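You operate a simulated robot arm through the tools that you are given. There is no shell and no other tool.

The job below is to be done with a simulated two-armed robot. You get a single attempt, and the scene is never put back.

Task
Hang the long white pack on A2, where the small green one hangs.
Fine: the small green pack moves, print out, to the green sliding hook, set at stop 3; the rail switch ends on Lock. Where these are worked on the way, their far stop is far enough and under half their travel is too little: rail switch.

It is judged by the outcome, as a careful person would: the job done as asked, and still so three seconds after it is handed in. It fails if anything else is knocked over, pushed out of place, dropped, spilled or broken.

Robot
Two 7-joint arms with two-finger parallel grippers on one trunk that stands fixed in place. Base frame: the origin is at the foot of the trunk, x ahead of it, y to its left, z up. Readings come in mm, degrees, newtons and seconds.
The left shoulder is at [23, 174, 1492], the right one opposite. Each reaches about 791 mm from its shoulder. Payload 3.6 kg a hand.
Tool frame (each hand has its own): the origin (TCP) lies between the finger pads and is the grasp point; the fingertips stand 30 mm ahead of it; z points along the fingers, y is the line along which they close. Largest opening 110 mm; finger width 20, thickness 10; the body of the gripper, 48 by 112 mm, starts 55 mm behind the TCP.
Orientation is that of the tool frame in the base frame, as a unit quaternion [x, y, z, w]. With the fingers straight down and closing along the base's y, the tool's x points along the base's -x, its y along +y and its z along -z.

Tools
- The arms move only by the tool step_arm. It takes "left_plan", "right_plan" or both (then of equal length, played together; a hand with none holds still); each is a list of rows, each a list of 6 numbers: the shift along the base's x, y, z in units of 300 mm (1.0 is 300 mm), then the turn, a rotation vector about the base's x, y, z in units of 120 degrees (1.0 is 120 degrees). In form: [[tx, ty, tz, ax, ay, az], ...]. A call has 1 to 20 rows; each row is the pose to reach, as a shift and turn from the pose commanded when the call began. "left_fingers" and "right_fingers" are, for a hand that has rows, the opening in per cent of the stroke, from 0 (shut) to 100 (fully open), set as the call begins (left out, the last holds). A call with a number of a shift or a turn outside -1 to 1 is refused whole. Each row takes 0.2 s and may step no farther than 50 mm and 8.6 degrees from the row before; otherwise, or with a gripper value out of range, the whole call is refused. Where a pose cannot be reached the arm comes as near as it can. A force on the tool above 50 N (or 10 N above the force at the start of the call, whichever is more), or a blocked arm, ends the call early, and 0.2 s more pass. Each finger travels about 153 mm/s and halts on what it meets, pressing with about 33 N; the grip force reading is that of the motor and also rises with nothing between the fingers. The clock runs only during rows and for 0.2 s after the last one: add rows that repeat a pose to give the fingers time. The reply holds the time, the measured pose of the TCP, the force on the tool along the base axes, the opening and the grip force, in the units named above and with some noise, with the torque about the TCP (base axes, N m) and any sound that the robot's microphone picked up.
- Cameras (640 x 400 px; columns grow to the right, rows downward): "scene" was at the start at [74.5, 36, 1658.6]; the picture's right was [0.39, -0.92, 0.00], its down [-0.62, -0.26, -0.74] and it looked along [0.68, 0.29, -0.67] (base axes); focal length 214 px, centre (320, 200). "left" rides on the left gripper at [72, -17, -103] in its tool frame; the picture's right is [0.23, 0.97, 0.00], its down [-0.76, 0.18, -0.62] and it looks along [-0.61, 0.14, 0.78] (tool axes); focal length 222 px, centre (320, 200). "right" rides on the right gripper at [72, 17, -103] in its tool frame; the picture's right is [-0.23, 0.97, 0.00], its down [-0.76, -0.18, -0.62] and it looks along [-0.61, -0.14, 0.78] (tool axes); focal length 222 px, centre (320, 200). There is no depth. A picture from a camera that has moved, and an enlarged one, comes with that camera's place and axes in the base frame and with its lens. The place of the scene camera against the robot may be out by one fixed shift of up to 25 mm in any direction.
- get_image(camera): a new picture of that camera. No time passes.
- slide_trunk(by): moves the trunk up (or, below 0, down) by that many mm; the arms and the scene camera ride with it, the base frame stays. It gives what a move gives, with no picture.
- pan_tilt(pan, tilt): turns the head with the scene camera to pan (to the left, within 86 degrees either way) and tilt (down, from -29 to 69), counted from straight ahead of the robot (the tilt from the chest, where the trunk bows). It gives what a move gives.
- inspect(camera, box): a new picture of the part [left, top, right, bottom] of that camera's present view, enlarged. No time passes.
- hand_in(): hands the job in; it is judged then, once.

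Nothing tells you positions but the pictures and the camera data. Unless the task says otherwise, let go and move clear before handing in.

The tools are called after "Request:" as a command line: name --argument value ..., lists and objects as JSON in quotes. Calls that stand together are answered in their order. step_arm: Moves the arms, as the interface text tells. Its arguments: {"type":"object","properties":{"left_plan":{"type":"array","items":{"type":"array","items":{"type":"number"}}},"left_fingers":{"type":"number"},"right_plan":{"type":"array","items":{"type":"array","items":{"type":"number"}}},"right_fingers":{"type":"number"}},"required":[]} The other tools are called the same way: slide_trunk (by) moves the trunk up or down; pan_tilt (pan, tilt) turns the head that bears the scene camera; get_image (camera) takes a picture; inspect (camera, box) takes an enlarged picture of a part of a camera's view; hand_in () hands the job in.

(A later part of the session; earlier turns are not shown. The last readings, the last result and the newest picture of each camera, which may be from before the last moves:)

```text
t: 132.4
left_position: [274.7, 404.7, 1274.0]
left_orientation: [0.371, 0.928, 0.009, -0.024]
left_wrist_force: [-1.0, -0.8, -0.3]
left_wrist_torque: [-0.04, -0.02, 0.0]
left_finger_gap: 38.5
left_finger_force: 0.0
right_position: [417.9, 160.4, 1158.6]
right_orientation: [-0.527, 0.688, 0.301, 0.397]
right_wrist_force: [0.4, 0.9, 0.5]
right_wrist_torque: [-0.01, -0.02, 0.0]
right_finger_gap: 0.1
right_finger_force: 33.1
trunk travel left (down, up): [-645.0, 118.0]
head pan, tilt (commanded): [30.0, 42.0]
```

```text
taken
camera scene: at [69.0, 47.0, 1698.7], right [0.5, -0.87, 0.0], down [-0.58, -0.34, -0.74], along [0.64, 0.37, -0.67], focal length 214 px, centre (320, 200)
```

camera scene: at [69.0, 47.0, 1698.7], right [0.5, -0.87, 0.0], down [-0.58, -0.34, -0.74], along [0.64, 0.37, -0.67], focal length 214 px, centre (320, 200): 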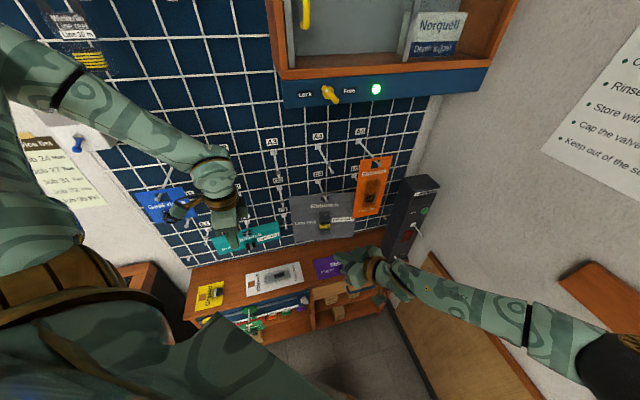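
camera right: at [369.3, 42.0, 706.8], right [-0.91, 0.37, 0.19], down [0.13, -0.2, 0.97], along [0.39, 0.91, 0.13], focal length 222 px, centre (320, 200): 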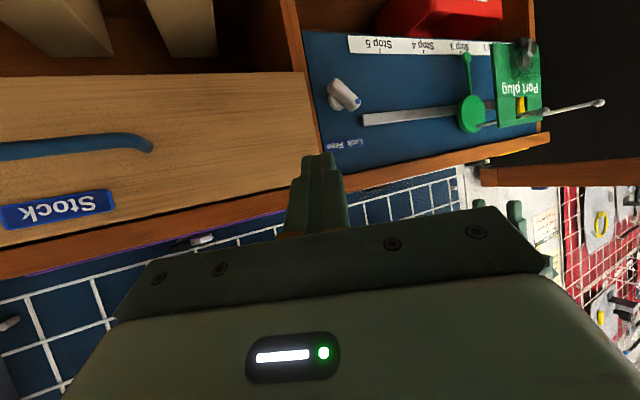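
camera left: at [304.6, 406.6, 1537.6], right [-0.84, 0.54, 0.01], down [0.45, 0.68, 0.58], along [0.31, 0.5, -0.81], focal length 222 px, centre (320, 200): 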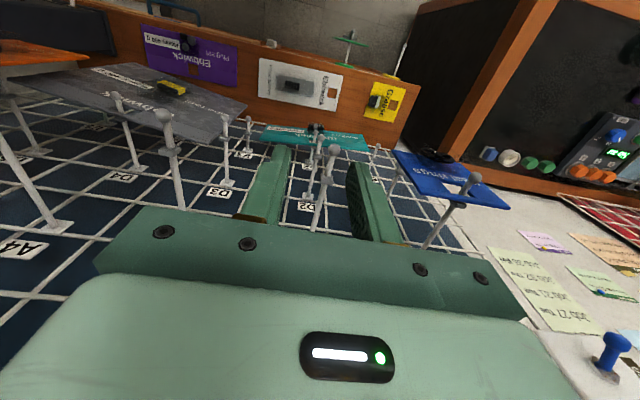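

Request:
step_arm --left_plan '[[0, 0, -0.12, 0, 0, 0], [0, 0, -0.24, 0, 0, 0], [0, 0, -0.31, 0, 0, 0]]'

Request:
step_arm --left_plan '[[0.01, 0.01, 0, 0.0483, -0.0483, 0], [0.02, 0.02, 0, 0.0966, -0.0966, 0], [0.03, 0.03, 0, 0.1449, -0.1449, 0], [0.04, 0.04, 0, 0.1932, -0.1932, 0]]'

Request:
get_image --camera "scene"

```text
t: 133.2
left_position: [275.7, 402.0, 1180.0]
left_orientation: [0.372, 0.928, 0.01, -0.025]
left_wrist_force: [0.3, -0.6, -0.3]
left_wrist_torque: [-0.03, 0.01, 0.0]
left_finger_gap: 38.5
left_finger_force: 0.1
right_position: [418.8, 159.6, 1159.2]
right_orientation: [-0.528, 0.688, 0.301, 0.397]
right_wrist_force: [1.0, 0.6, 1.4]
right_wrist_torque: [-0.02, -0.01, 0.01]
right_finger_gap: 0.0
right_finger_force: 33.3
trunk travel left (down, up): [-645.0, 118.0]
head pan, tilt (commanded): [30.0, 42.0]
```

```text
t: 134.2
left_position: [322.7, 467.5, 1239.0]
left_orientation: [0.354, 0.897, 0.253, 0.08]
left_wrist_force: [-0.3, 0.6, 0.4]
left_wrist_torque: [0.0, -0.02, -0.02]
left_finger_gap: 38.6
left_finger_force: 0.1
left hand out of reach, approached as far as the arm can: row 2, 3, 4
right_position: [419.4, 158.7, 1158.3]
right_orientation: [-0.527, 0.688, 0.301, 0.398]
right_wrist_force: [0.4, 0.1, 0.4]
right_wrist_torque: [0.0, 0.02, -0.01]
right_finger_gap: 0.0
right_finger_force: 33.1
trunk travel left (down, up): [-645.0, 118.0]
head pan, tilt (commanded): [30.0, 42.0]
```

```text
taken
camera scene: at [70.0, 45.7, 1698.7], right [0.5, -0.87, 0.0], down [-0.58, -0.33, -0.74], along [0.64, 0.37, -0.67], focal length 214 px, centre (320, 200)
```

scene: 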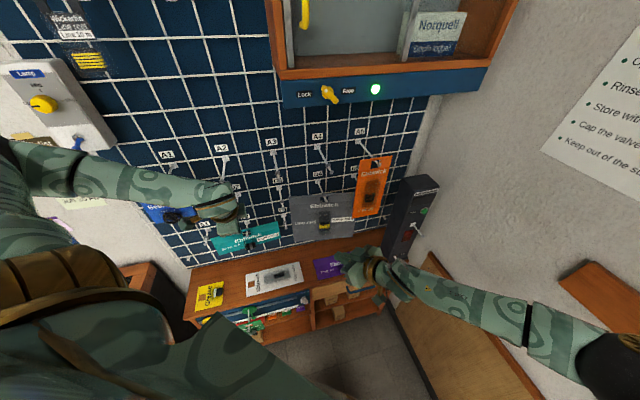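

Pitching at this spot made the arm drift again, so I'll go back to fingers-down further left, where this pitch-up worked before, and rehearse there.

Request:
step_arm --left_plan '[[-0.09, 0.0, 0.03, -0.039, 0.033, -0.003], [-0.18, 0.03, 0.06, -0.078, 0.066, -0.006], [-0.27, 0.07, 0.1, -0.118, 0.099, -0.009], [-0.36, 0.11, 0.13, -0.157, 0.132, -0.013], [-0.45, 0.153, 0.16, -0.196, 0.165, -0.016]]'

Request:
get_image --camera "scene"

```text
t: 135.4
left_position: [184.6, 512.4, 1287.9]
left_orientation: [0.381, 0.924, 0.017, 0.008]
left_wrist_force: [-0.6, -0.1, 0.3]
left_wrist_torque: [0.02, 0.0, 0.01]
left_finger_gap: 38.5
left_finger_force: 0.2
right_position: [417.0, 159.3, 1159.8]
right_orientation: [-0.527, 0.688, 0.301, 0.398]
right_wrist_force: [-1.5, 0.8, 0.1]
right_wrist_torque: [-0.03, -0.02, 0.02]
right_finger_gap: 0.3
right_finger_force: 33.3
trunk travel left (down, up): [-645.0, 118.0]
head pan, tilt (commanded): [30.0, 42.0]
```

```text
taken
camera scene: at [67.8, 45.6, 1698.8], right [0.5, -0.87, 0.0], down [-0.58, -0.33, -0.74], along [0.64, 0.37, -0.67], focal length 214 px, centre (320, 200)
```

scene: 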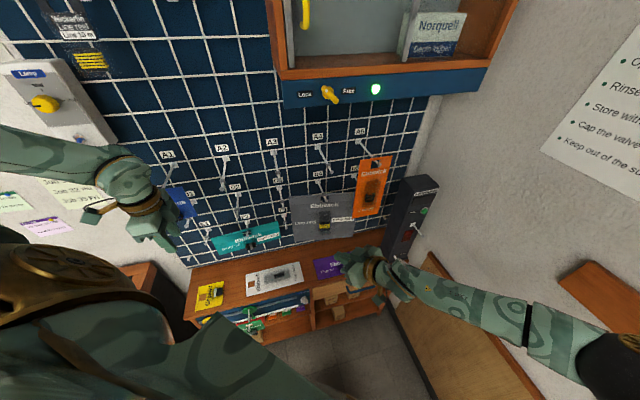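

Request:
step_arm --left_plan '[[0, -0.018, -0.02, 0.0442, -0.0442, 0], [0, -0.036, -0.04, 0.0884, -0.0884, 0], [-0.005, -0.055, -0.065, 0.1326, -0.1326, 0], [-0.008, -0.073, -0.087, 0.1768, -0.1768, 0]]'

Request:
step_arm --left_plan '[[-0.004, -0.033, -0.035, 0.0442, -0.0442, 0], [-0.008, -0.066, -0.07, 0.0884, -0.0884, 0], [-0.012, -0.1, -0.105, 0.1326, -0.1326, 0]]'

Request:
get_image --camera "scene"

```text
t: 136.4
left_position: [195.5, 512.7, 1280.5]
left_orientation: [0.364, 0.89, 0.252, 0.106]
left_wrist_force: [-1.0, -1.1, 0.0]
left_wrist_torque: [-0.01, 0.03, 0.0]
left_finger_gap: 38.4
left_finger_force: 0.0
left hand out of reach, approached as far as the arm can: row 4
right_position: [418.6, 158.6, 1158.9]
right_orientation: [-0.526, 0.688, 0.301, 0.398]
right_wrist_force: [0.6, 0.4, 0.0]
right_wrist_torque: [-0.03, -0.02, 0.01]
right_finger_gap: 0.0
right_finger_force: 33.0
trunk travel left (down, up): [-645.0, 118.0]
head pan, tilt (commanded): [30.0, 42.0]
```

```text
t: 137.2
left_position: [219.4, 568.6, 1401.5]
left_orientation: [0.342, 0.833, 0.398, 0.176]
left_wrist_force: [-0.2, 0.4, 0.5]
left_wrist_torque: [-0.01, -0.04, 0.01]
left_finger_gap: 38.5
left_finger_force: 0.1
left hand out of reach, approached as far as the arm can: row 1, 2, 3
right_position: [417.9, 158.3, 1159.1]
right_orientation: [-0.527, 0.688, 0.301, 0.397]
right_wrist_force: [-0.2, 0.4, 0.6]
right_wrist_torque: [0.03, 0.02, 0.01]
right_finger_gap: 0.2
right_finger_force: 33.1
trunk travel left (down, up): [-645.0, 118.0]
head pan, tilt (commanded): [30.0, 42.0]
```

```text
taken
camera scene: at [67.0, 45.0, 1698.9], right [0.5, -0.87, 0.0], down [-0.58, -0.33, -0.74], along [0.64, 0.37, -0.67], focal length 214 px, centre (320, 200)
```

scene: 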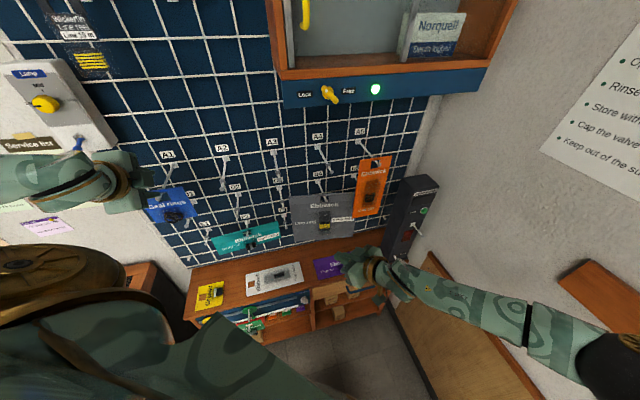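

Same drift here. The arm can't pitch this way with its elbow out left. I'll return to fingers-down in open space and try another route: point the hand to the right first (in line with the forearm), then sweep it toward the wall.

Request:
step_arm --left_plan '[[-0.01, -0.07, -0.1, -0.037, 0.039, 0], [-0.02, -0.14, -0.22, -0.074, 0.078, 0], [-0.04, -0.21, -0.34, -0.111, 0.117, 0], [-0.05, -0.28, -0.46, -0.148, 0.156, -0.001], [-0.06, -0.35, -0.58, -0.185, 0.194, -0.001], [-0.08, -0.42, -0.7, -0.222, 0.233, -0.002], [-0.09, -0.49, -0.82, -0.26, 0.272, -0.002], [-0.1, -0.56, -0.94, -0.297, 0.311, -0.003]]'

Request:
get_image --camera "scene"

```text
t: 139.0
left_position: [192.0, 405.5, 1117.8]
left_orientation: [0.382, 0.924, 0.0, -0.001]
left_wrist_force: [-0.6, 0.1, 0.1]
left_wrist_torque: [0.03, 0.01, -0.03]
left_finger_gap: 38.5
left_finger_force: 0.1
left hand out of reach, approached as far as the arm can: row 1, 2, 3
right_position: [419.0, 159.4, 1158.3]
right_orientation: [-0.527, 0.688, 0.302, 0.397]
right_wrist_force: [0.5, -0.1, -0.9]
right_wrist_torque: [0.01, 0.05, 0.02]
right_finger_gap: 0.0
right_finger_force: 33.1
trunk travel left (down, up): [-645.0, 118.0]
head pan, tilt (commanded): [30.0, 42.0]
```

```text
taken
camera scene: at [69.5, 46.0, 1698.7], right [0.5, -0.87, 0.0], down [-0.58, -0.34, -0.74], along [0.64, 0.37, -0.67], focal length 214 px, centre (320, 200)
```

scene: 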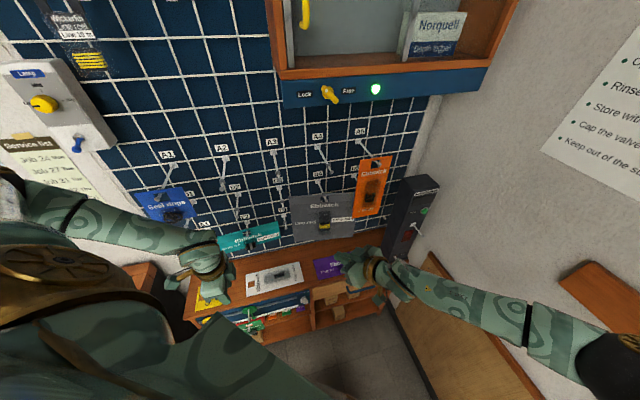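

Request:
step_arm --left_plan '[[0.057, -0.057, 0.006, -0.0482, -0.0482, 0], [0.113, -0.113, 0.023, -0.0964, -0.0964, 0], [0.166, -0.166, 0.051, -0.1446, -0.1446, 0], [0.216, -0.216, 0.09, -0.1928, -0.1928, 0], [0.262, -0.262, 0.138, -0.241, -0.241, 0]]'

Request:
step_arm --left_plan '[[0.041, -0.041, 0.058, -0.0482, -0.0482, 0], [0.075, -0.075, 0.123, -0.0964, -0.0964, 0], [0.103, -0.103, 0.194, -0.1446, -0.1446, 0], [0.122, -0.122, 0.269, -0.1928, -0.1928, 0]]'

Request:
get_image --camera "scene"

```text
t: 140.2
left_position: [272.0, 327.4, 1160.3]
left_orientation: [0.359, 0.866, -0.134, 0.323]
left_wrist_force: [0.6, -0.5, -0.1]
left_wrist_torque: [0.02, -0.01, -0.01]
left_finger_gap: 38.5
left_finger_force: 0.0
left hand out of reach, approached as far as the arm can: row 2
right_position: [417.4, 158.4, 1158.8]
right_orientation: [-0.527, 0.689, 0.301, 0.397]
right_wrist_force: [0.3, -0.3, 0.4]
right_wrist_torque: [0.01, -0.01, -0.01]
right_finger_gap: 0.3
right_finger_force: 33.1
trunk travel left (down, up): [-645.0, 118.0]
head pan, tilt (commanded): [30.0, 42.0]
```

```text
t: 141.2
left_position: [307.4, 288.3, 1239.9]
left_orientation: [0.307, 0.739, -0.23, 0.554]
left_wrist_force: [0.1, -0.2, 1.0]
left_wrist_torque: [0.01, 0.01, -0.02]
left_finger_gap: 38.6
left_finger_force: 0.1
right_position: [417.0, 158.8, 1159.2]
right_orientation: [-0.527, 0.688, 0.302, 0.398]
right_wrist_force: [-0.7, -0.1, -0.2]
right_wrist_torque: [-0.03, -0.01, -0.01]
right_finger_gap: 0.0
right_finger_force: 32.7
trunk travel left (down, up): [-645.0, 118.0]
head pan, tilt (commanded): [30.0, 42.0]
```

```text
taken
camera scene: at [68.1, 45.1, 1698.9], right [0.5, -0.87, 0.0], down [-0.58, -0.33, -0.74], along [0.64, 0.37, -0.67], focal length 214 px, centre (320, 200)
```

scene: 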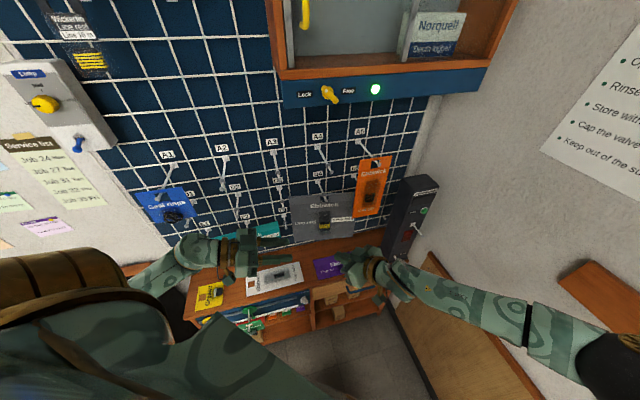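

That route works nicely: the elbow dropped and the hand now points right, in line with the forearm. I'll level it, then sweep toward the wall in checked segments.

Request:
step_arm --left_plan '[[0.008, -0.008, 0.08, -0.048, -0.048, 0], [0.015, -0.015, 0.16, -0.0955, -0.0955, 0]]'

Request:
step_arm --left_plan '[[0.04, 0.036, 0.0, 0, 0, 0.0682], [0.072, 0.078, 0.0, 0, 0, 0.1364], [0.092, 0.126, 0.0, 0, 0, 0.2045], [0.102, 0.178, 0.0, 0, 0, 0.2727], [0.101, 0.233, 0.0, 0, 0, 0.3409]]'

Request:
get_image --camera "scene"

```text
t: 141.8
left_position: [311.9, 284.8, 1288.4]
left_orientation: [0.27, 0.654, -0.27, 0.653]
left_wrist_force: [0.6, 0.0, -0.5]
left_wrist_torque: [-0.01, 0.04, -0.04]
left_finger_gap: 38.5
left_finger_force: 0.1
right_position: [417.5, 158.1, 1159.0]
right_orientation: [-0.527, 0.689, 0.301, 0.398]
right_wrist_force: [0.2, -0.2, -0.3]
right_wrist_torque: [0.01, -0.01, -0.01]
right_finger_gap: 0.0
right_finger_force: 32.9
trunk travel left (down, up): [-645.0, 118.0]
head pan, tilt (commanded): [30.0, 42.0]
```

```text
t: 143.0
left_position: [340.8, 354.3, 1286.9]
left_orientation: [0.023, 0.708, -0.024, 0.705]
left_wrist_force: [0.1, -0.2, -0.1]
left_wrist_torque: [-0.03, 0.0, 0.02]
left_finger_gap: 38.5
left_finger_force: 0.2
right_position: [418.1, 159.4, 1158.8]
right_orientation: [-0.527, 0.688, 0.301, 0.397]
right_wrist_force: [-0.4, -0.3, -0.1]
right_wrist_torque: [0.04, 0.01, 0.02]
right_finger_gap: 0.0
right_finger_force: 33.0
trunk travel left (down, up): [-645.0, 118.0]
head pan, tilt (commanded): [30.0, 42.0]
```

```text
taken
camera scene: at [68.0, 45.0, 1698.9], right [0.5, -0.87, 0.0], down [-0.58, -0.33, -0.74], along [0.64, 0.37, -0.67], focal length 214 px, centre (320, 200)
```

scene: 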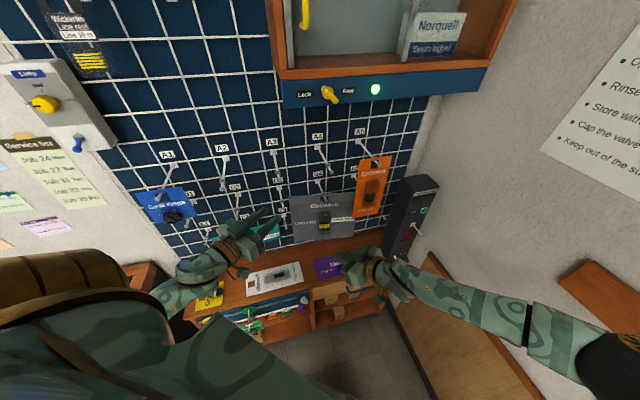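

Request:
step_arm --left_plan '[[-0.0127, 0.056, 0.0, 0, 0, 0.0682], [-0.037, 0.11, 0.0, 0, 0, 0.1364], [-0.0727, 0.1627, 0.0, 0, 0, 0.2045]]'

Request:
step_arm --left_plan '[[-0.046, 0.0476, 0.0, 0, 0, 0.0682], [-0.1026, 0.09, 0.0, 0, 0, 0.1364], [-0.168, 0.126, 0.0, 0, 0, 0.2045]]'

Request:
get_image --camera "scene"

Request:
get_image --camera "left"

```text
t: 143.8
left_position: [321.9, 402.2, 1287.0]
left_orientation: [-0.126, 0.697, 0.126, 0.694]
left_wrist_force: [0.1, 0.6, -0.4]
left_wrist_torque: [-0.02, 0.04, 0.04]
left_finger_gap: 38.6
left_finger_force: 0.1
right_position: [418.1, 158.8, 1157.8]
right_orientation: [-0.528, 0.688, 0.301, 0.397]
right_wrist_force: [0.2, -1.0, 0.7]
right_wrist_torque: [-0.01, -0.02, 0.0]
right_finger_gap: 0.1
right_finger_force: 32.8
trunk travel left (down, up): [-645.0, 118.0]
head pan, tilt (commanded): [30.0, 42.0]
```

```text
t: 144.7
left_position: [290.5, 457.3, 1321.8]
left_orientation: [-0.152, 0.65, 0.297, 0.683]
left_wrist_force: [0.1, 1.1, -0.3]
left_wrist_torque: [0.0, -0.03, -0.02]
left_finger_gap: 38.8
left_finger_force: 0.1
right_position: [419.6, 160.8, 1157.9]
right_orientation: [-0.527, 0.689, 0.3, 0.397]
right_wrist_force: [1.0, 0.0, 0.5]
right_wrist_torque: [-0.02, 0.01, -0.01]
right_finger_gap: 0.0
right_finger_force: 32.6
trunk travel left (down, up): [-645.0, 118.0]
head pan, tilt (commanded): [30.0, 42.0]
stopped in row 3 (left hand): the arm was blocked; the commanded pose is now the measured one
```

```text
taken
camera scene: at [69.0, 47.6, 1698.7], right [0.5, -0.87, 0.0], down [-0.58, -0.34, -0.74], along [0.64, 0.37, -0.67], focal length 214 px, centre (320, 200)
```

scene: 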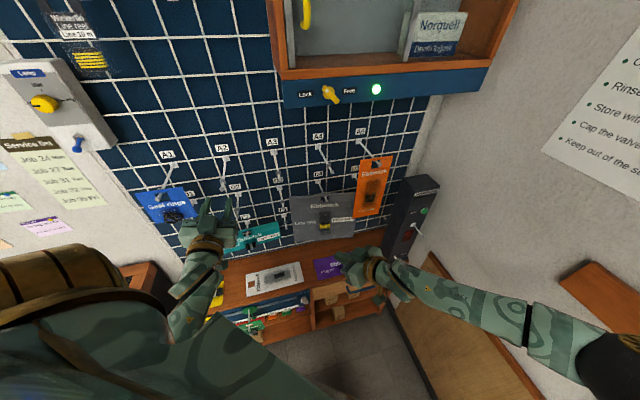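

```text
taken
camera left: at [217.7, 397.8, 1237.7], right [-0.59, 0.8, -0.05], down [-0.59, -0.39, 0.71], along [0.55, 0.45, 0.7], focal length 222 px, centre (320, 200)
```

left: 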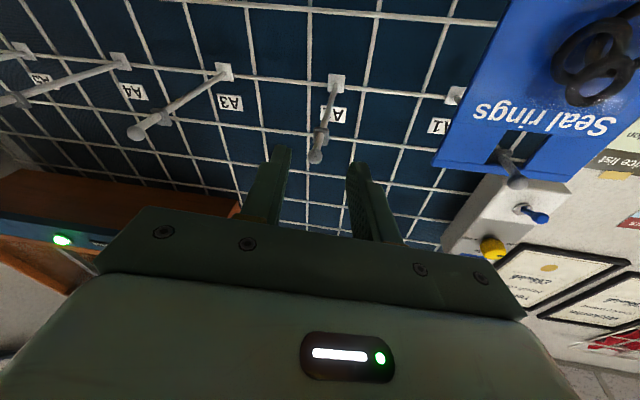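

The hand now points at the wall with the elbow low; it only stopped because the wrist came too close to the shoulder. I'll lower it a little and finish aligning.

Request:
step_arm --left_plan '[[0.01, 0.0, -0.1, 0, 0, 0], [0.02, 0.0, -0.2, -0.03, -0.005, 0.02], [0.03, 0.01, -0.3, -0.06, -0.01, 0.04], [0.03, 0.01, -0.4, -0.099, -0.017, 0.064], [0.03, 0.01, -0.4, -0.099, -0.017, 0.064]]'

Request:
get_image --camera "scene"

```text
t: 145.3
left_position: [307.5, 478.7, 1293.9]
left_orientation: [-0.101, 0.64, 0.32, 0.691]
left_wrist_force: [-0.2, -0.5, 0.4]
left_wrist_torque: [0.0, -0.02, -0.02]
left_finger_gap: 38.2
left_finger_force: 0.0
right_position: [419.2, 158.7, 1158.2]
right_orientation: [-0.527, 0.689, 0.301, 0.397]
right_wrist_force: [0.2, 1.4, 0.9]
right_wrist_torque: [0.0, 0.0, 0.01]
right_finger_gap: 0.1
right_finger_force: 33.2
trunk travel left (down, up): [-645.0, 118.0]
head pan, tilt (commanded): [30.0, 42.0]
stopped in row 3 (left hand): the arm was blocked; the commanded pose is now the measured one
```

```text
taken
camera scene: at [69.4, 45.8, 1698.8], right [0.5, -0.87, 0.0], down [-0.58, -0.33, -0.74], along [0.64, 0.37, -0.67], focal length 214 px, centre (320, 200)
```

scene: 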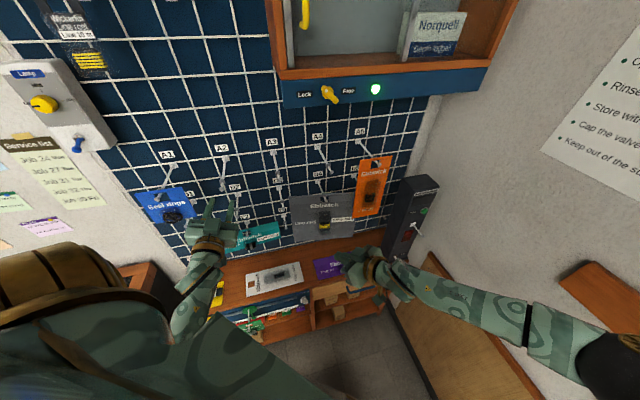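

Request:
step_arm --left_plan '[[0.0, -0.02, 0.0, 0.056, 0.0375, 0.011], [0.0, -0.04, 0.0, 0.112, 0.075, 0.022], [0.0, -0.06, 0.0, 0.168, 0.1125, 0.033], [0.0, -0.06, 0.0, 0.224, 0.15, 0.044]]'

Request:
get_image --camera "scene"

```text
t: 146.3
left_position: [310.4, 470.9, 1303.0]
left_orientation: [0.102, 0.629, 0.514, 0.574]
left_wrist_force: [-4.0, 10.1, -6.3]
left_wrist_torque: [-0.43, -0.05, 0.28]
left_finger_gap: 39.7
left_finger_force: 0.5
right_position: [417.7, 161.5, 1158.8]
right_orientation: [-0.528, 0.688, 0.301, 0.397]
right_wrist_force: [0.1, 0.3, 1.1]
right_wrist_torque: [-0.01, -0.01, 0.03]
right_finger_gap: 0.0
right_finger_force: 32.6
trunk travel left (down, up): [-645.0, 118.0]
head pan, tilt (commanded): [30.0, 42.0]
```

```text
taken
camera scene: at [67.3, 49.0, 1698.7], right [0.5, -0.87, 0.0], down [-0.58, -0.34, -0.74], along [0.64, 0.37, -0.67], focal length 214 px, centre (320, 200)
```

scene: 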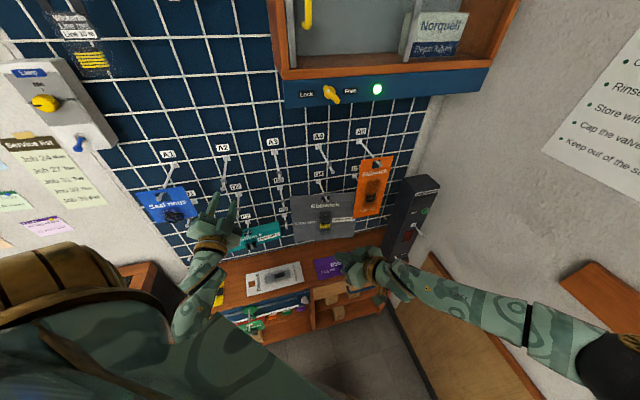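

The roll works, but a fingertip is brushing A2's ball. I'll back outward before continuing.

Request:
step_arm --left_plan '[[-0.05, -0.05, -0.03, 0, 0, 0], [-0.1, -0.1, -0.06, 0, 0, 0]]'

Request:
get_image --camera "left"

```text
t: 146.9
left_position: [301.6, 449.9, 1316.7]
left_orientation: [0.158, 0.591, 0.529, 0.588]
left_wrist_force: [-0.2, -0.4, 0.2]
left_wrist_torque: [0.03, 0.0, 0.0]
left_finger_gap: 38.3
left_finger_force: 0.0
right_position: [416.7, 155.7, 1159.1]
right_orientation: [-0.526, 0.688, 0.301, 0.398]
right_wrist_force: [0.1, -0.1, 0.0]
right_wrist_torque: [-0.01, 0.03, -0.04]
right_finger_gap: 0.1
right_finger_force: 33.0
trunk travel left (down, up): [-645.0, 118.0]
head pan, tilt (commanded): [30.0, 42.0]
stopped in row 2 (left hand): the arm was blocked; the commanded pose is now the measured one
```

```text
taken
camera left: at [202.0, 455.4, 1238.9], right [-0.49, 0.56, 0.67], down [-0.42, -0.82, 0.39], along [0.77, -0.09, 0.63], focal length 222 px, centre (320, 200)
```

left: 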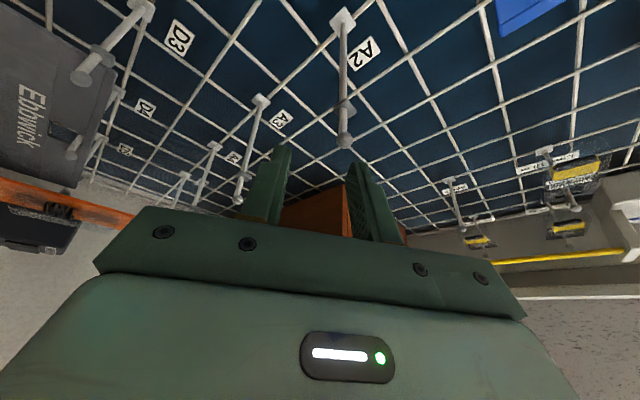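

Request:
step_arm --left_plan '[[0.03, 0.03, -0.08, -0.0276, 0.0542, 0], [0.06, 0.06, -0.16, -0.0552, 0.1084, 0], [0.08, 0.08, -0.25, -0.0552, 0.1084, 0]]'

Request:
get_image --camera "scene"

```text
t: 147.7
left_position: [326.6, 478.0, 1239.4]
left_orientation: [0.18, 0.685, 0.475, 0.523]
left_wrist_force: [-0.1, -1.1, -0.2]
left_wrist_torque: [0.02, -0.02, -0.02]
left_finger_gap: 38.6
left_finger_force: 0.1
right_position: [418.5, 159.1, 1158.0]
right_orientation: [-0.527, 0.688, 0.302, 0.397]
right_wrist_force: [1.1, 0.7, -0.5]
right_wrist_torque: [0.0, -0.01, 0.03]
right_finger_gap: 0.0
right_finger_force: 33.4
trunk travel left (down, up): [-645.0, 118.0]
head pan, tilt (commanded): [30.0, 42.0]
```

```text
taken
camera scene: at [69.5, 45.6, 1698.7], right [0.5, -0.87, 0.0], down [-0.58, -0.33, -0.74], along [0.64, 0.37, -0.67], focal length 214 px, centre (320, 200)
```

scene: 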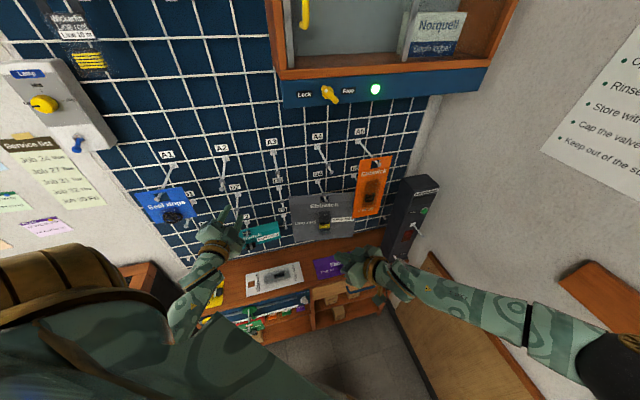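

Request:
step_arm --left_plan '[[0.0, 0.0, 0.0, 0.0606, 0.0316, 0], [0.0, 0.0, 0.0, 0.1212, 0.0632, 0], [0.0, 0.0, 0.0, 0.1818, 0.0948, 0], [0.0, 0.0, 0.0, 0.2424, 0.1264, 0]]'

Request:
step_arm --left_plan '[[0.0, 0.0, 0.0, 0.0606, 0.0316, 0], [0.0, 0.0, 0.0, 0.1212, 0.0632, 0], [0.0, 0.0, 0.0, 0.1818, 0.0948, 0], [0.0, 0.0, 0.0, 0.2424, 0.1264, 0]]'

Request:
get_image --camera "scene"

```text
t: 148.7
left_position: [325.9, 478.3, 1240.9]
left_orientation: [0.365, 0.606, 0.603, 0.368]
left_wrist_force: [-0.5, -0.9, 0.6]
left_wrist_torque: [0.01, -0.01, 0.03]
left_finger_gap: 38.4
left_finger_force: 0.0
right_position: [418.4, 159.0, 1159.5]
right_orientation: [-0.527, 0.689, 0.3, 0.397]
right_wrist_force: [-0.4, 0.3, 0.0]
right_wrist_torque: [0.0, 0.02, -0.02]
right_finger_gap: 0.0
right_finger_force: 33.1
trunk travel left (down, up): [-645.0, 118.0]
head pan, tilt (commanded): [30.0, 42.0]
```

```text
t: 149.7
left_position: [326.2, 477.7, 1239.2]
left_orientation: [0.522, 0.478, 0.682, 0.182]
left_wrist_force: [-0.6, 0.2, -0.5]
left_wrist_torque: [-0.01, -0.01, 0.02]
left_finger_gap: 38.5
left_finger_force: 0.0
right_position: [416.8, 159.3, 1159.2]
right_orientation: [-0.528, 0.688, 0.301, 0.397]
right_wrist_force: [-0.3, -0.7, -0.4]
right_wrist_torque: [0.03, -0.02, 0.01]
right_finger_gap: 0.0
right_finger_force: 32.8
trunk travel left (down, up): [-645.0, 118.0]
head pan, tilt (commanded): [30.0, 42.0]
```

```text
taken
camera scene: at [68.2, 45.7, 1698.8], right [0.5, -0.87, 0.0], down [-0.58, -0.33, -0.74], along [0.64, 0.37, -0.67], focal length 214 px, centre (320, 200)
```

scene: 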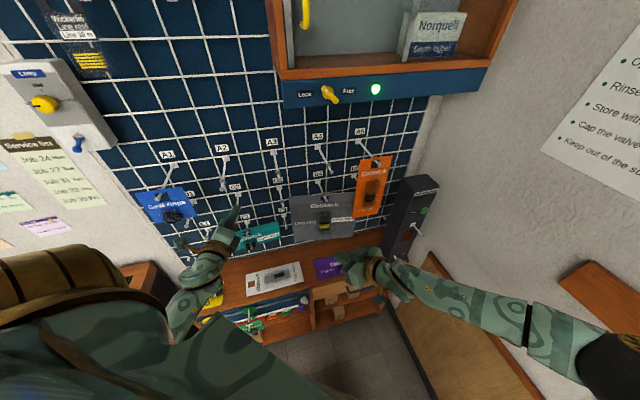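

The roll is going freely. I'll finish it to a half turn.

Request:
step_arm --left_plan '[[0.0, 0.0, 0.0, 0.0606, 0.0316, 0], [0.0, 0.0, 0.0, 0.1212, 0.0632, 0], [0.0, 0.0, 0.0, 0.1818, 0.0948, 0], [0.0, 0.0, 0.0, 0.2424, 0.1264, 0]]'

Request:
step_arm --left_plan '[[0.0, 0.0, 0.0, 0.0606, 0.0316, 0], [0.0, 0.0, 0.0, 0.1212, 0.0632, 0], [0.0, 0.0, 0.0, 0.181, 0.0945, 0]]'

Request:
get_image --camera "scene"

Request:
get_image --camera "left"

```text
t: 150.7
left_position: [325.6, 478.1, 1240.8]
left_orientation: [0.636, 0.311, 0.706, -0.017]
left_wrist_force: [0.0, 0.1, 0.3]
left_wrist_torque: [0.01, 0.02, 0.0]
left_finger_gap: 38.5
left_finger_force: 0.1
right_position: [418.4, 159.1, 1158.3]
right_orientation: [-0.527, 0.688, 0.301, 0.398]
right_wrist_force: [-0.5, -0.4, -0.5]
right_wrist_torque: [0.03, 0.01, 0.01]
right_finger_gap: 0.0
right_finger_force: 32.8
trunk travel left (down, up): [-645.0, 118.0]
head pan, tilt (commanded): [30.0, 42.0]
```

```text
t: 151.5
left_position: [325.6, 475.9, 1240.7]
left_orientation: [0.687, 0.17, 0.686, -0.168]
left_wrist_force: [0.1, -0.6, 0.1]
left_wrist_torque: [-0.02, 0.0, 0.01]
left_finger_gap: 38.5
left_finger_force: 0.1
right_position: [417.9, 158.8, 1158.6]
right_orientation: [-0.528, 0.688, 0.301, 0.397]
right_wrist_force: [-0.4, -0.5, -0.9]
right_wrist_torque: [-0.03, 0.02, 0.0]
right_finger_gap: 0.0
right_finger_force: 33.0
trunk travel left (down, up): [-645.0, 118.0]
head pan, tilt (commanded): [30.0, 42.0]
```

```text
taken
camera scene: at [68.2, 45.7, 1698.8], right [0.5, -0.87, 0.0], down [-0.58, -0.33, -0.74], along [0.64, 0.37, -0.67], focal length 214 px, centre (320, 200)
```

scene: 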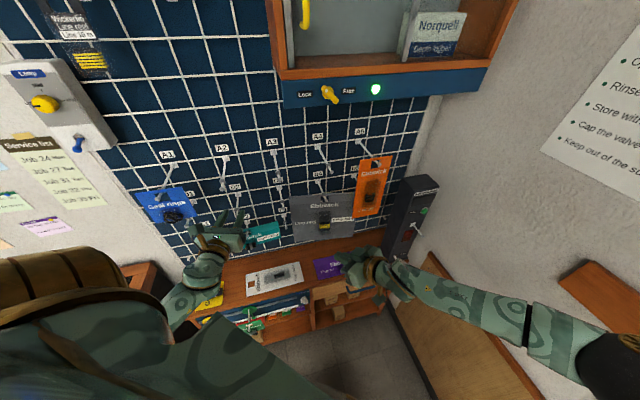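

```text
taken
camera left: at [227.8, 443.9, 1312.8], right [0.45, -0.86, 0.23], down [-0.47, -0.45, -0.76], along [0.76, 0.24, -0.61], focal length 222 px, centre (320, 200)
```

left: 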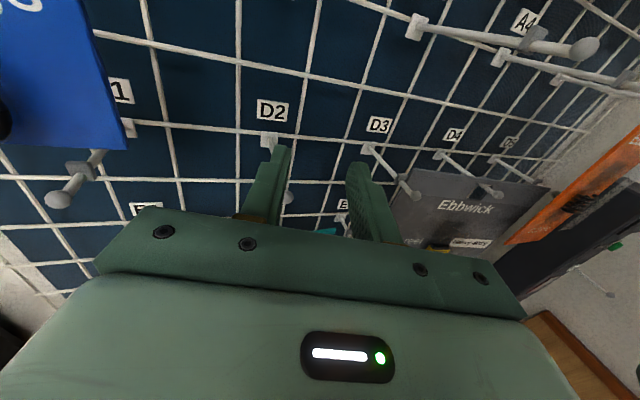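

The required hanging orientation is reachable (camera up, hand toward the wall) right in front of A2. I'll test the last 17° of yaw to face the wall squarely.

Request:
step_arm --left_plan '[[0.0, 0.0, 0.0, 0, 0, 0.048], [0.0, 0.0, 0.0, 0, 0, 0.096], [0.0, 0.0, 0.0, 0, 0, 0.144]]'

Request:
step_arm --left_plan '[[-0.04, -0.04, 0.0, 0, 0, 0.0], [-0.08, -0.08, 0.0, 0, 0, 0.0]]'

Request:
get_image --camera "scene"

```text
t: 152.3
left_position: [325.5, 476.5, 1241.3]
left_orientation: [0.654, 0.272, 0.653, -0.268]
left_wrist_force: [-0.4, 0.7, -0.1]
left_wrist_torque: [0.01, -0.01, -0.02]
left_finger_gap: 38.3
left_finger_force: 0.0
right_position: [418.0, 158.2, 1158.1]
right_orientation: [-0.527, 0.688, 0.301, 0.397]
right_wrist_force: [-0.6, 0.2, 0.2]
right_wrist_torque: [0.0, 0.03, 0.02]
right_finger_gap: 0.1
right_finger_force: 33.0
trunk travel left (down, up): [-645.0, 118.0]
head pan, tilt (commanded): [30.0, 42.0]
```

```text
t: 152.9
left_position: [300.1, 452.6, 1240.3]
left_orientation: [0.653, 0.272, 0.654, -0.269]
left_wrist_force: [-0.1, 0.2, -0.2]
left_wrist_torque: [0.01, 0.02, 0.03]
left_finger_gap: 38.6
left_finger_force: 0.1
right_position: [418.2, 158.1, 1159.7]
right_orientation: [-0.527, 0.688, 0.301, 0.398]
right_wrist_force: [0.1, -0.6, -0.7]
right_wrist_torque: [-0.03, 0.0, 0.02]
right_finger_gap: 0.0
right_finger_force: 33.1
trunk travel left (down, up): [-645.0, 118.0]
head pan, tilt (commanded): [30.0, 42.0]
```

```text
taken
camera scene: at [67.8, 44.7, 1698.9], right [0.5, -0.87, 0.0], down [-0.58, -0.33, -0.74], along [0.64, 0.37, -0.67], focal length 214 px, centre (320, 200)
```

scene: 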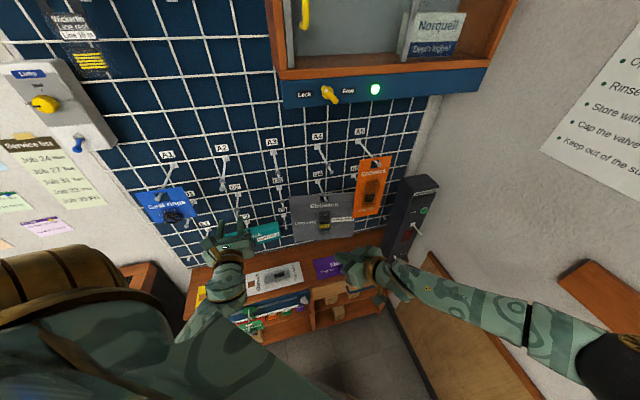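

Every part of the manoeuvre is feasible. I'll rehearse it in reverse a bit further from the wall (to leave room for the card), checking each segment for reach.

Request:
step_arm --left_plan '[[-0.035, -0.035, -0.04, 0, 0, 0.0], [-0.073, -0.076, -0.084, 0, 0, 0.0]]'

Request:
step_arm --left_plan '[[0, 0, 0, -0.0483, -0.0483, 0], [0, 0, 0, -0.0966, -0.0966, 0], [0, 0, 0, -0.1449, -0.1449, 0], [0, 0, 0, -0.1932, -0.1932, 0], [0, 0, 0, -0.2415, -0.2415, 0], [0, 0, 0, -0.2898, -0.2898, 0]]'

Request:
step_arm --left_plan '[[0, 0, 0, -0.0483, -0.0483, 0], [0, 0, 0, -0.0966, -0.0966, 0], [0, 0, 0, -0.1449, -0.1449, 0], [0, 0, 0, -0.1932, -0.1932, 0], [0, 0, 0, -0.2415, -0.2415, 0], [0, 0, 0, -0.2898, -0.2898, 0]]'

Request:
step_arm --left_plan '[[0, 0, 0, -0.0483, -0.0483, 0], [0, 0, 0, -0.0966, -0.0966, 0], [0, 0, 0, -0.1449, -0.1449, 0], [0, 0, 0, -0.1932, -0.1932, 0], [0, 0, 0, -0.2415, -0.2415, 0], [0, 0, 0, -0.2898, -0.2898, 0], [0, 0, 0, -0.3381, -0.3381, 0], [0, 0, 0, -0.3381, -0.3381, 0], [0, 0, 0, -0.3381, -0.3381, 0]]'

```text
t: 153.5
left_position: [277.9, 431.1, 1214.9]
left_orientation: [0.653, 0.272, 0.654, -0.268]
left_wrist_force: [-0.1, -0.1, 0.7]
left_wrist_torque: [-0.04, -0.01, 0.03]
left_finger_gap: 38.4
left_finger_force: 0.0
right_position: [418.5, 158.5, 1158.7]
right_orientation: [-0.527, 0.688, 0.301, 0.397]
right_wrist_force: [-0.1, -0.1, -0.1]
right_wrist_torque: [-0.01, -0.01, 0.0]
right_finger_gap: 0.0
right_finger_force: 33.1
trunk travel left (down, up): [-645.0, 118.0]
head pan, tilt (commanded): [30.0, 42.0]
```

```text
t: 154.9
left_position: [279.4, 429.8, 1215.9]
left_orientation: [0.48, 0.519, 0.706, 0.028]
left_wrist_force: [-0.2, 0.0, -0.3]
left_wrist_torque: [0.02, -0.02, 0.02]
left_finger_gap: 38.2
left_finger_force: 0.0
right_position: [418.2, 159.0, 1159.0]
right_orientation: [-0.527, 0.688, 0.302, 0.397]
right_wrist_force: [-0.3, 0.2, 0.3]
right_wrist_torque: [0.0, 0.04, -0.04]
right_finger_gap: 0.1
right_finger_force: 33.3
trunk travel left (down, up): [-645.0, 118.0]
head pan, tilt (commanded): [30.0, 42.0]
```

```text
t: 156.3
left_position: [279.4, 433.9, 1215.6]
left_orientation: [0.227, 0.667, 0.634, 0.319]
left_wrist_force: [0.4, -0.5, 0.3]
left_wrist_torque: [0.02, 0.01, 0.0]
left_finger_gap: 38.5
left_finger_force: 0.0
right_position: [418.5, 158.5, 1158.4]
right_orientation: [-0.527, 0.688, 0.301, 0.398]
right_wrist_force: [0.0, 0.2, 0.1]
right_wrist_torque: [0.03, -0.01, 0.02]
right_finger_gap: 0.0
right_finger_force: 32.9
trunk travel left (down, up): [-645.0, 118.0]
head pan, tilt (commanded): [30.0, 42.0]
```

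```text
t: 158.3
left_position: [280.6, 435.2, 1219.4]
left_orientation: [-0.114, 0.693, 0.405, 0.585]
left_wrist_force: [0.0, -0.4, 0.3]
left_wrist_torque: [-0.02, -0.02, 0.02]
left_finger_gap: 38.6
left_finger_force: 0.0
right_position: [417.7, 158.3, 1159.2]
right_orientation: [-0.527, 0.688, 0.301, 0.397]
right_wrist_force: [-0.3, -0.4, 0.1]
right_wrist_torque: [0.02, -0.01, -0.01]
right_finger_gap: 0.1
right_finger_force: 33.3
trunk travel left (down, up): [-645.0, 118.0]
head pan, tilt (commanded): [30.0, 42.0]
```

Request:
step_arm --left_plan '[[0, 0, 0, -0.0483, -0.0483, 0], [0, 0, 0, -0.0966, -0.0966, 0], [0, 0, 0, -0.1424, -0.1424, 0], [0, 0, 0, -0.1424, -0.1424, 0]]'

Request:
step_arm --left_plan '[[0.066, -0.036, 0.02, 0, 0, -0.0682], [0.122, -0.078, 0.04, 0, 0, -0.1364], [0.168, -0.126, 0.06, 0, 0, -0.2045], [0.204, -0.178, 0.08, 0, 0, -0.2727]]'

Request:
step_arm --left_plan '[[0.024, -0.054, 0.02, 0, 0, -0.0682], [0.036, -0.11, 0.04, 0, 0, -0.1364], [0.036, -0.166, 0.06, 0, 0, -0.2045], [0.026, -0.22, 0.08, 0, 0, -0.2727]]'

Request:
get_image --camera "scene"

```text
t: 159.3
left_position: [281.0, 435.5, 1217.9]
left_orientation: [-0.257, 0.653, 0.273, 0.658]
left_wrist_force: [-0.8, -0.7, 1.2]
left_wrist_torque: [0.0, 0.0, -0.03]
left_finger_gap: 38.5
left_finger_force: 0.1
right_position: [418.1, 159.9, 1159.7]
right_orientation: [-0.527, 0.688, 0.302, 0.397]
right_wrist_force: [0.4, 0.3, 0.2]
right_wrist_torque: [-0.03, -0.02, 0.0]
right_finger_gap: 0.1
right_finger_force: 33.2
trunk travel left (down, up): [-645.0, 118.0]
head pan, tilt (commanded): [30.0, 42.0]
```

```text
t: 160.3
left_position: [339.9, 376.9, 1239.7]
left_orientation: [-0.076, 0.702, 0.073, 0.704]
left_wrist_force: [0.9, 0.0, -0.3]
left_wrist_torque: [-0.01, 0.0, 0.0]
left_finger_gap: 38.3
left_finger_force: 0.1
right_position: [417.2, 161.2, 1158.4]
right_orientation: [-0.527, 0.688, 0.301, 0.397]
right_wrist_force: [0.0, -0.1, -0.3]
right_wrist_torque: [0.0, -0.02, 0.0]
right_finger_gap: 0.1
right_finger_force: 32.9
trunk travel left (down, up): [-645.0, 118.0]
head pan, tilt (commanded): [30.0, 42.0]
```

```text
t: 161.3
left_position: [351.0, 311.1, 1264.1]
left_orientation: [0.124, 0.696, -0.128, 0.696]
left_wrist_force: [0.0, 0.4, 0.2]
left_wrist_torque: [0.0, -0.02, -0.03]
left_finger_gap: 38.4
left_finger_force: 0.1
right_position: [418.3, 160.0, 1158.1]
right_orientation: [-0.528, 0.688, 0.302, 0.397]
right_wrist_force: [-0.4, -0.3, 0.3]
right_wrist_torque: [0.02, -0.01, 0.0]
right_finger_gap: 0.1
right_finger_force: 32.5
trunk travel left (down, up): [-645.0, 118.0]
head pan, tilt (commanded): [30.0, 42.0]
```

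```text
taken
camera scene: at [68.7, 46.8, 1698.8], right [0.5, -0.87, 0.0], down [-0.58, -0.34, -0.74], along [0.64, 0.37, -0.67], focal length 214 px, centre (320, 200)
```

scene: 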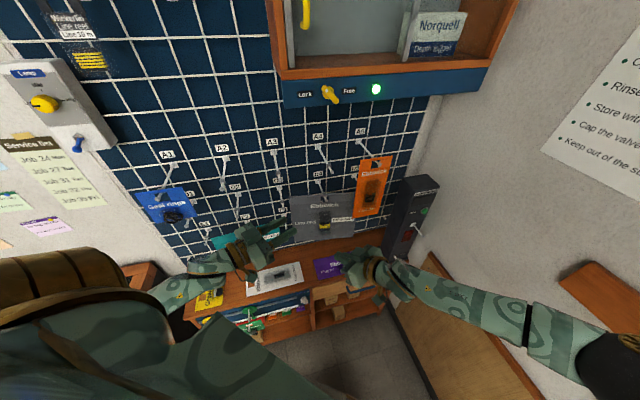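

Request:
step_arm --left_plan '[[-0.035, -0.03, 0.025, 0, 0, -0.0682], [-0.078, -0.06, 0.05, 0, 0, -0.1364], [-0.13, -0.09, 0.08, 0, 0, -0.2045]]'

Request:
step_arm --left_plan '[[-0.003, 0.003, -0.081, 0.0482, 0.0482, 0], [-0.016, 0.016, -0.16, 0.0964, 0.0964, 0], [-0.035, 0.035, -0.235, 0.1446, 0.1446, 0], [-0.063, 0.063, -0.306, 0.1928, 0.1928, 0], [-0.097, 0.097, -0.371, 0.241, 0.241, 0], [-0.138, 0.138, -0.429, 0.2892, 0.2892, 0]]'

Request:
step_arm --left_plan '[[-0.046, 0.046, -0.048, 0.0482, 0.0482, 0], [-0.096, 0.096, -0.087, 0.0964, 0.0964, 0], [-0.149, 0.149, -0.115, 0.1446, 0.1446, 0], [-0.205, 0.205, -0.132, 0.1928, 0.1928, 0], [-0.262, 0.262, -0.138, 0.241, 0.241, 0]]'

Request:
get_image --camera "scene"

```text
t: 162.1
left_position: [308.6, 284.1, 1289.5]
left_orientation: [0.269, 0.653, -0.273, 0.653]
left_wrist_force: [0.5, 0.0, 0.7]
left_wrist_torque: [-0.01, 0.02, -0.01]
left_finger_gap: 38.8
left_finger_force: 0.0
right_position: [418.4, 159.0, 1159.5]
right_orientation: [-0.527, 0.689, 0.301, 0.397]
right_wrist_force: [-1.2, 0.0, 0.2]
right_wrist_torque: [-0.01, 0.02, 0.03]
right_finger_gap: 0.0
right_finger_force: 33.2
trunk travel left (down, up): [-645.0, 118.0]
head pan, tilt (commanded): [30.0, 42.0]
```

```text
t: 163.5
left_position: [268.4, 324.3, 1158.8]
left_orientation: [0.358, 0.866, -0.134, 0.322]
left_wrist_force: [-0.4, -0.4, -0.7]
left_wrist_torque: [-0.01, -0.02, 0.02]
left_finger_gap: 38.2
left_finger_force: 0.0
right_position: [417.0, 159.1, 1159.1]
right_orientation: [-0.527, 0.688, 0.301, 0.398]
right_wrist_force: [0.5, 0.0, 0.6]
right_wrist_torque: [0.04, -0.01, -0.04]
right_finger_gap: 0.1
right_finger_force: 32.8
trunk travel left (down, up): [-645.0, 118.0]
head pan, tilt (commanded): [30.0, 42.0]
```

```text
t: 164.7
left_position: [191.2, 404.6, 1116.0]
left_orientation: [0.381, 0.924, 0.0, 0.001]
left_wrist_force: [-0.3, -0.2, 0.7]
left_wrist_torque: [0.04, 0.01, 0.01]
left_finger_gap: 38.5
left_finger_force: 0.1
right_position: [418.5, 158.8, 1159.4]
right_orientation: [-0.527, 0.688, 0.301, 0.397]
right_wrist_force: [0.6, -0.1, 0.0]
right_wrist_torque: [0.02, 0.0, -0.01]
right_finger_gap: 0.0
right_finger_force: 33.6
trunk travel left (down, up): [-645.0, 118.0]
head pan, tilt (commanded): [30.0, 42.0]
```

```text
taken
camera scene: at [68.4, 45.6, 1698.8], right [0.5, -0.87, 0.0], down [-0.58, -0.33, -0.74], along [0.64, 0.37, -0.67], focal length 214 px, centre (320, 200)
```

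scene: 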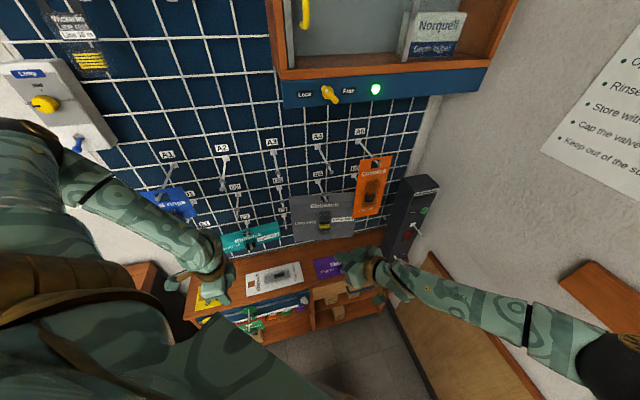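

The whole manoeuvre is rehearsed with no reach problems. Now I'll bring the left hand, fingers-down, over the white pack on the shelf.

Request:
step_arm --left_plan '[[0.03, 0.045, 0.12, 0, 0, 0], [0.06, 0.09, 0.24, 0, 0, 0], [0.09, 0.135, 0.36, 0, 0, 0], [0.12, 0.18, 0.48, 0, 0, 0], [0.147, 0.223, 0.58, 0, 0, 0]]'

Request:
slide_trunk --by -390

Request:
get_image --camera "scene"

Request:
get_image --camera "left"

```text
t: 165.9
left_position: [232.6, 472.2, 1291.2]
left_orientation: [0.381, 0.925, 0.0, 0.001]
left_wrist_force: [0.5, 0.0, 0.5]
left_wrist_torque: [-0.03, 0.0, 0.01]
left_finger_gap: 38.5
left_finger_force: 0.0
right_position: [416.4, 159.9, 1159.1]
right_orientation: [-0.528, 0.688, 0.301, 0.397]
right_wrist_force: [-0.5, -0.7, -0.9]
right_wrist_torque: [0.0, 0.01, 0.03]
right_finger_gap: 0.0
right_finger_force: 33.4
trunk travel left (down, up): [-645.0, 118.0]
head pan, tilt (commanded): [30.0, 42.0]
```

```text
t: 169.6
left_position: [234.8, 469.6, 901.9]
left_orientation: [0.382, 0.924, 0.001, 0.002]
left_wrist_force: [0.9, -0.5, 0.2]
left_wrist_torque: [-0.02, 0.02, 0.03]
left_finger_gap: 38.8
left_finger_force: 0.1
right_position: [418.0, 158.5, 769.3]
right_orientation: [-0.528, 0.688, 0.301, 0.397]
right_wrist_force: [0.3, 0.0, -0.6]
right_wrist_torque: [0.02, 0.01, 0.01]
right_finger_gap: 0.1
right_finger_force: 32.5
trunk travel left (down, up): [-255.0, 508.0]
head pan, tilt (commanded): [30.0, 42.0]
```

```text
taken
camera scene: at [155.0, 45.5, 1305.2], right [0.5, -0.87, 0.0], down [-0.58, -0.33, -0.74], along [0.64, 0.37, -0.67], focal length 214 px, centre (320, 200)
```

scene: 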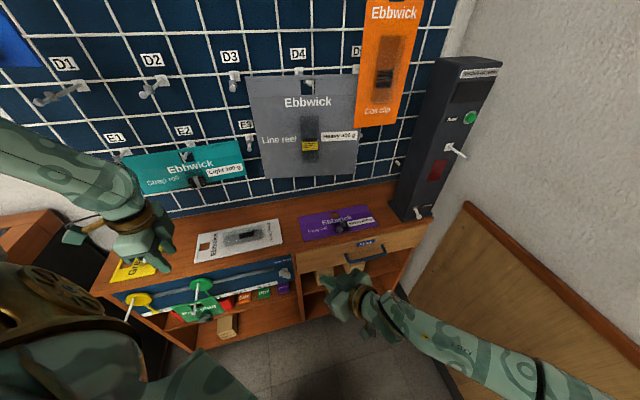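

```text
taken
camera left: at [171.6, 509.7, 1004.3], right [0.53, 0.85, 0.0], down [0.66, -0.41, 0.63], along [0.53, -0.33, -0.78], focal length 222 px, centre (320, 200)
```

left: 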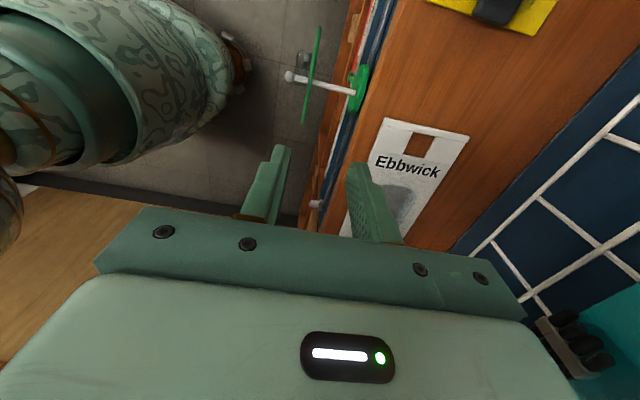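

Request:
inspect --camera "scene" --box '[100, 120, 292, 270]'

Request:
inspect --camera "left" --box '[320, 100, 640, 400]'

```text
2.67 times, centred on (196, 195) of scene
camera zoom: at [155.0, 45.5, 1305.2], right [0.5, -0.87, 0.0], down [-0.58, -0.33, -0.74], along [0.64, 0.37, -0.67], focal length 572 px, centre (651, 213)
```

zoom: 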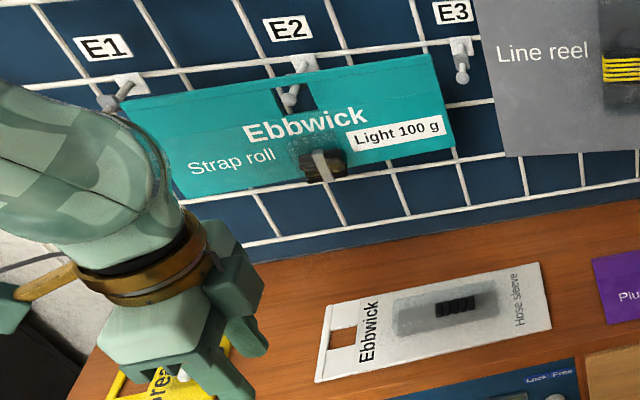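

```text
1.33 times, centred on (480, 250) of left
camera zoom: at [171.6, 509.7, 1004.3], right [0.53, 0.85, 0.0], down [0.66, -0.41, 0.63], along [0.53, -0.33, -0.78], focal length 296 px, centre (107, 133)
```

zoom: 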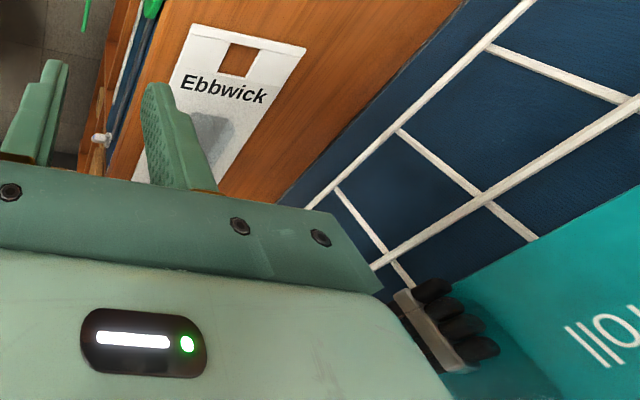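

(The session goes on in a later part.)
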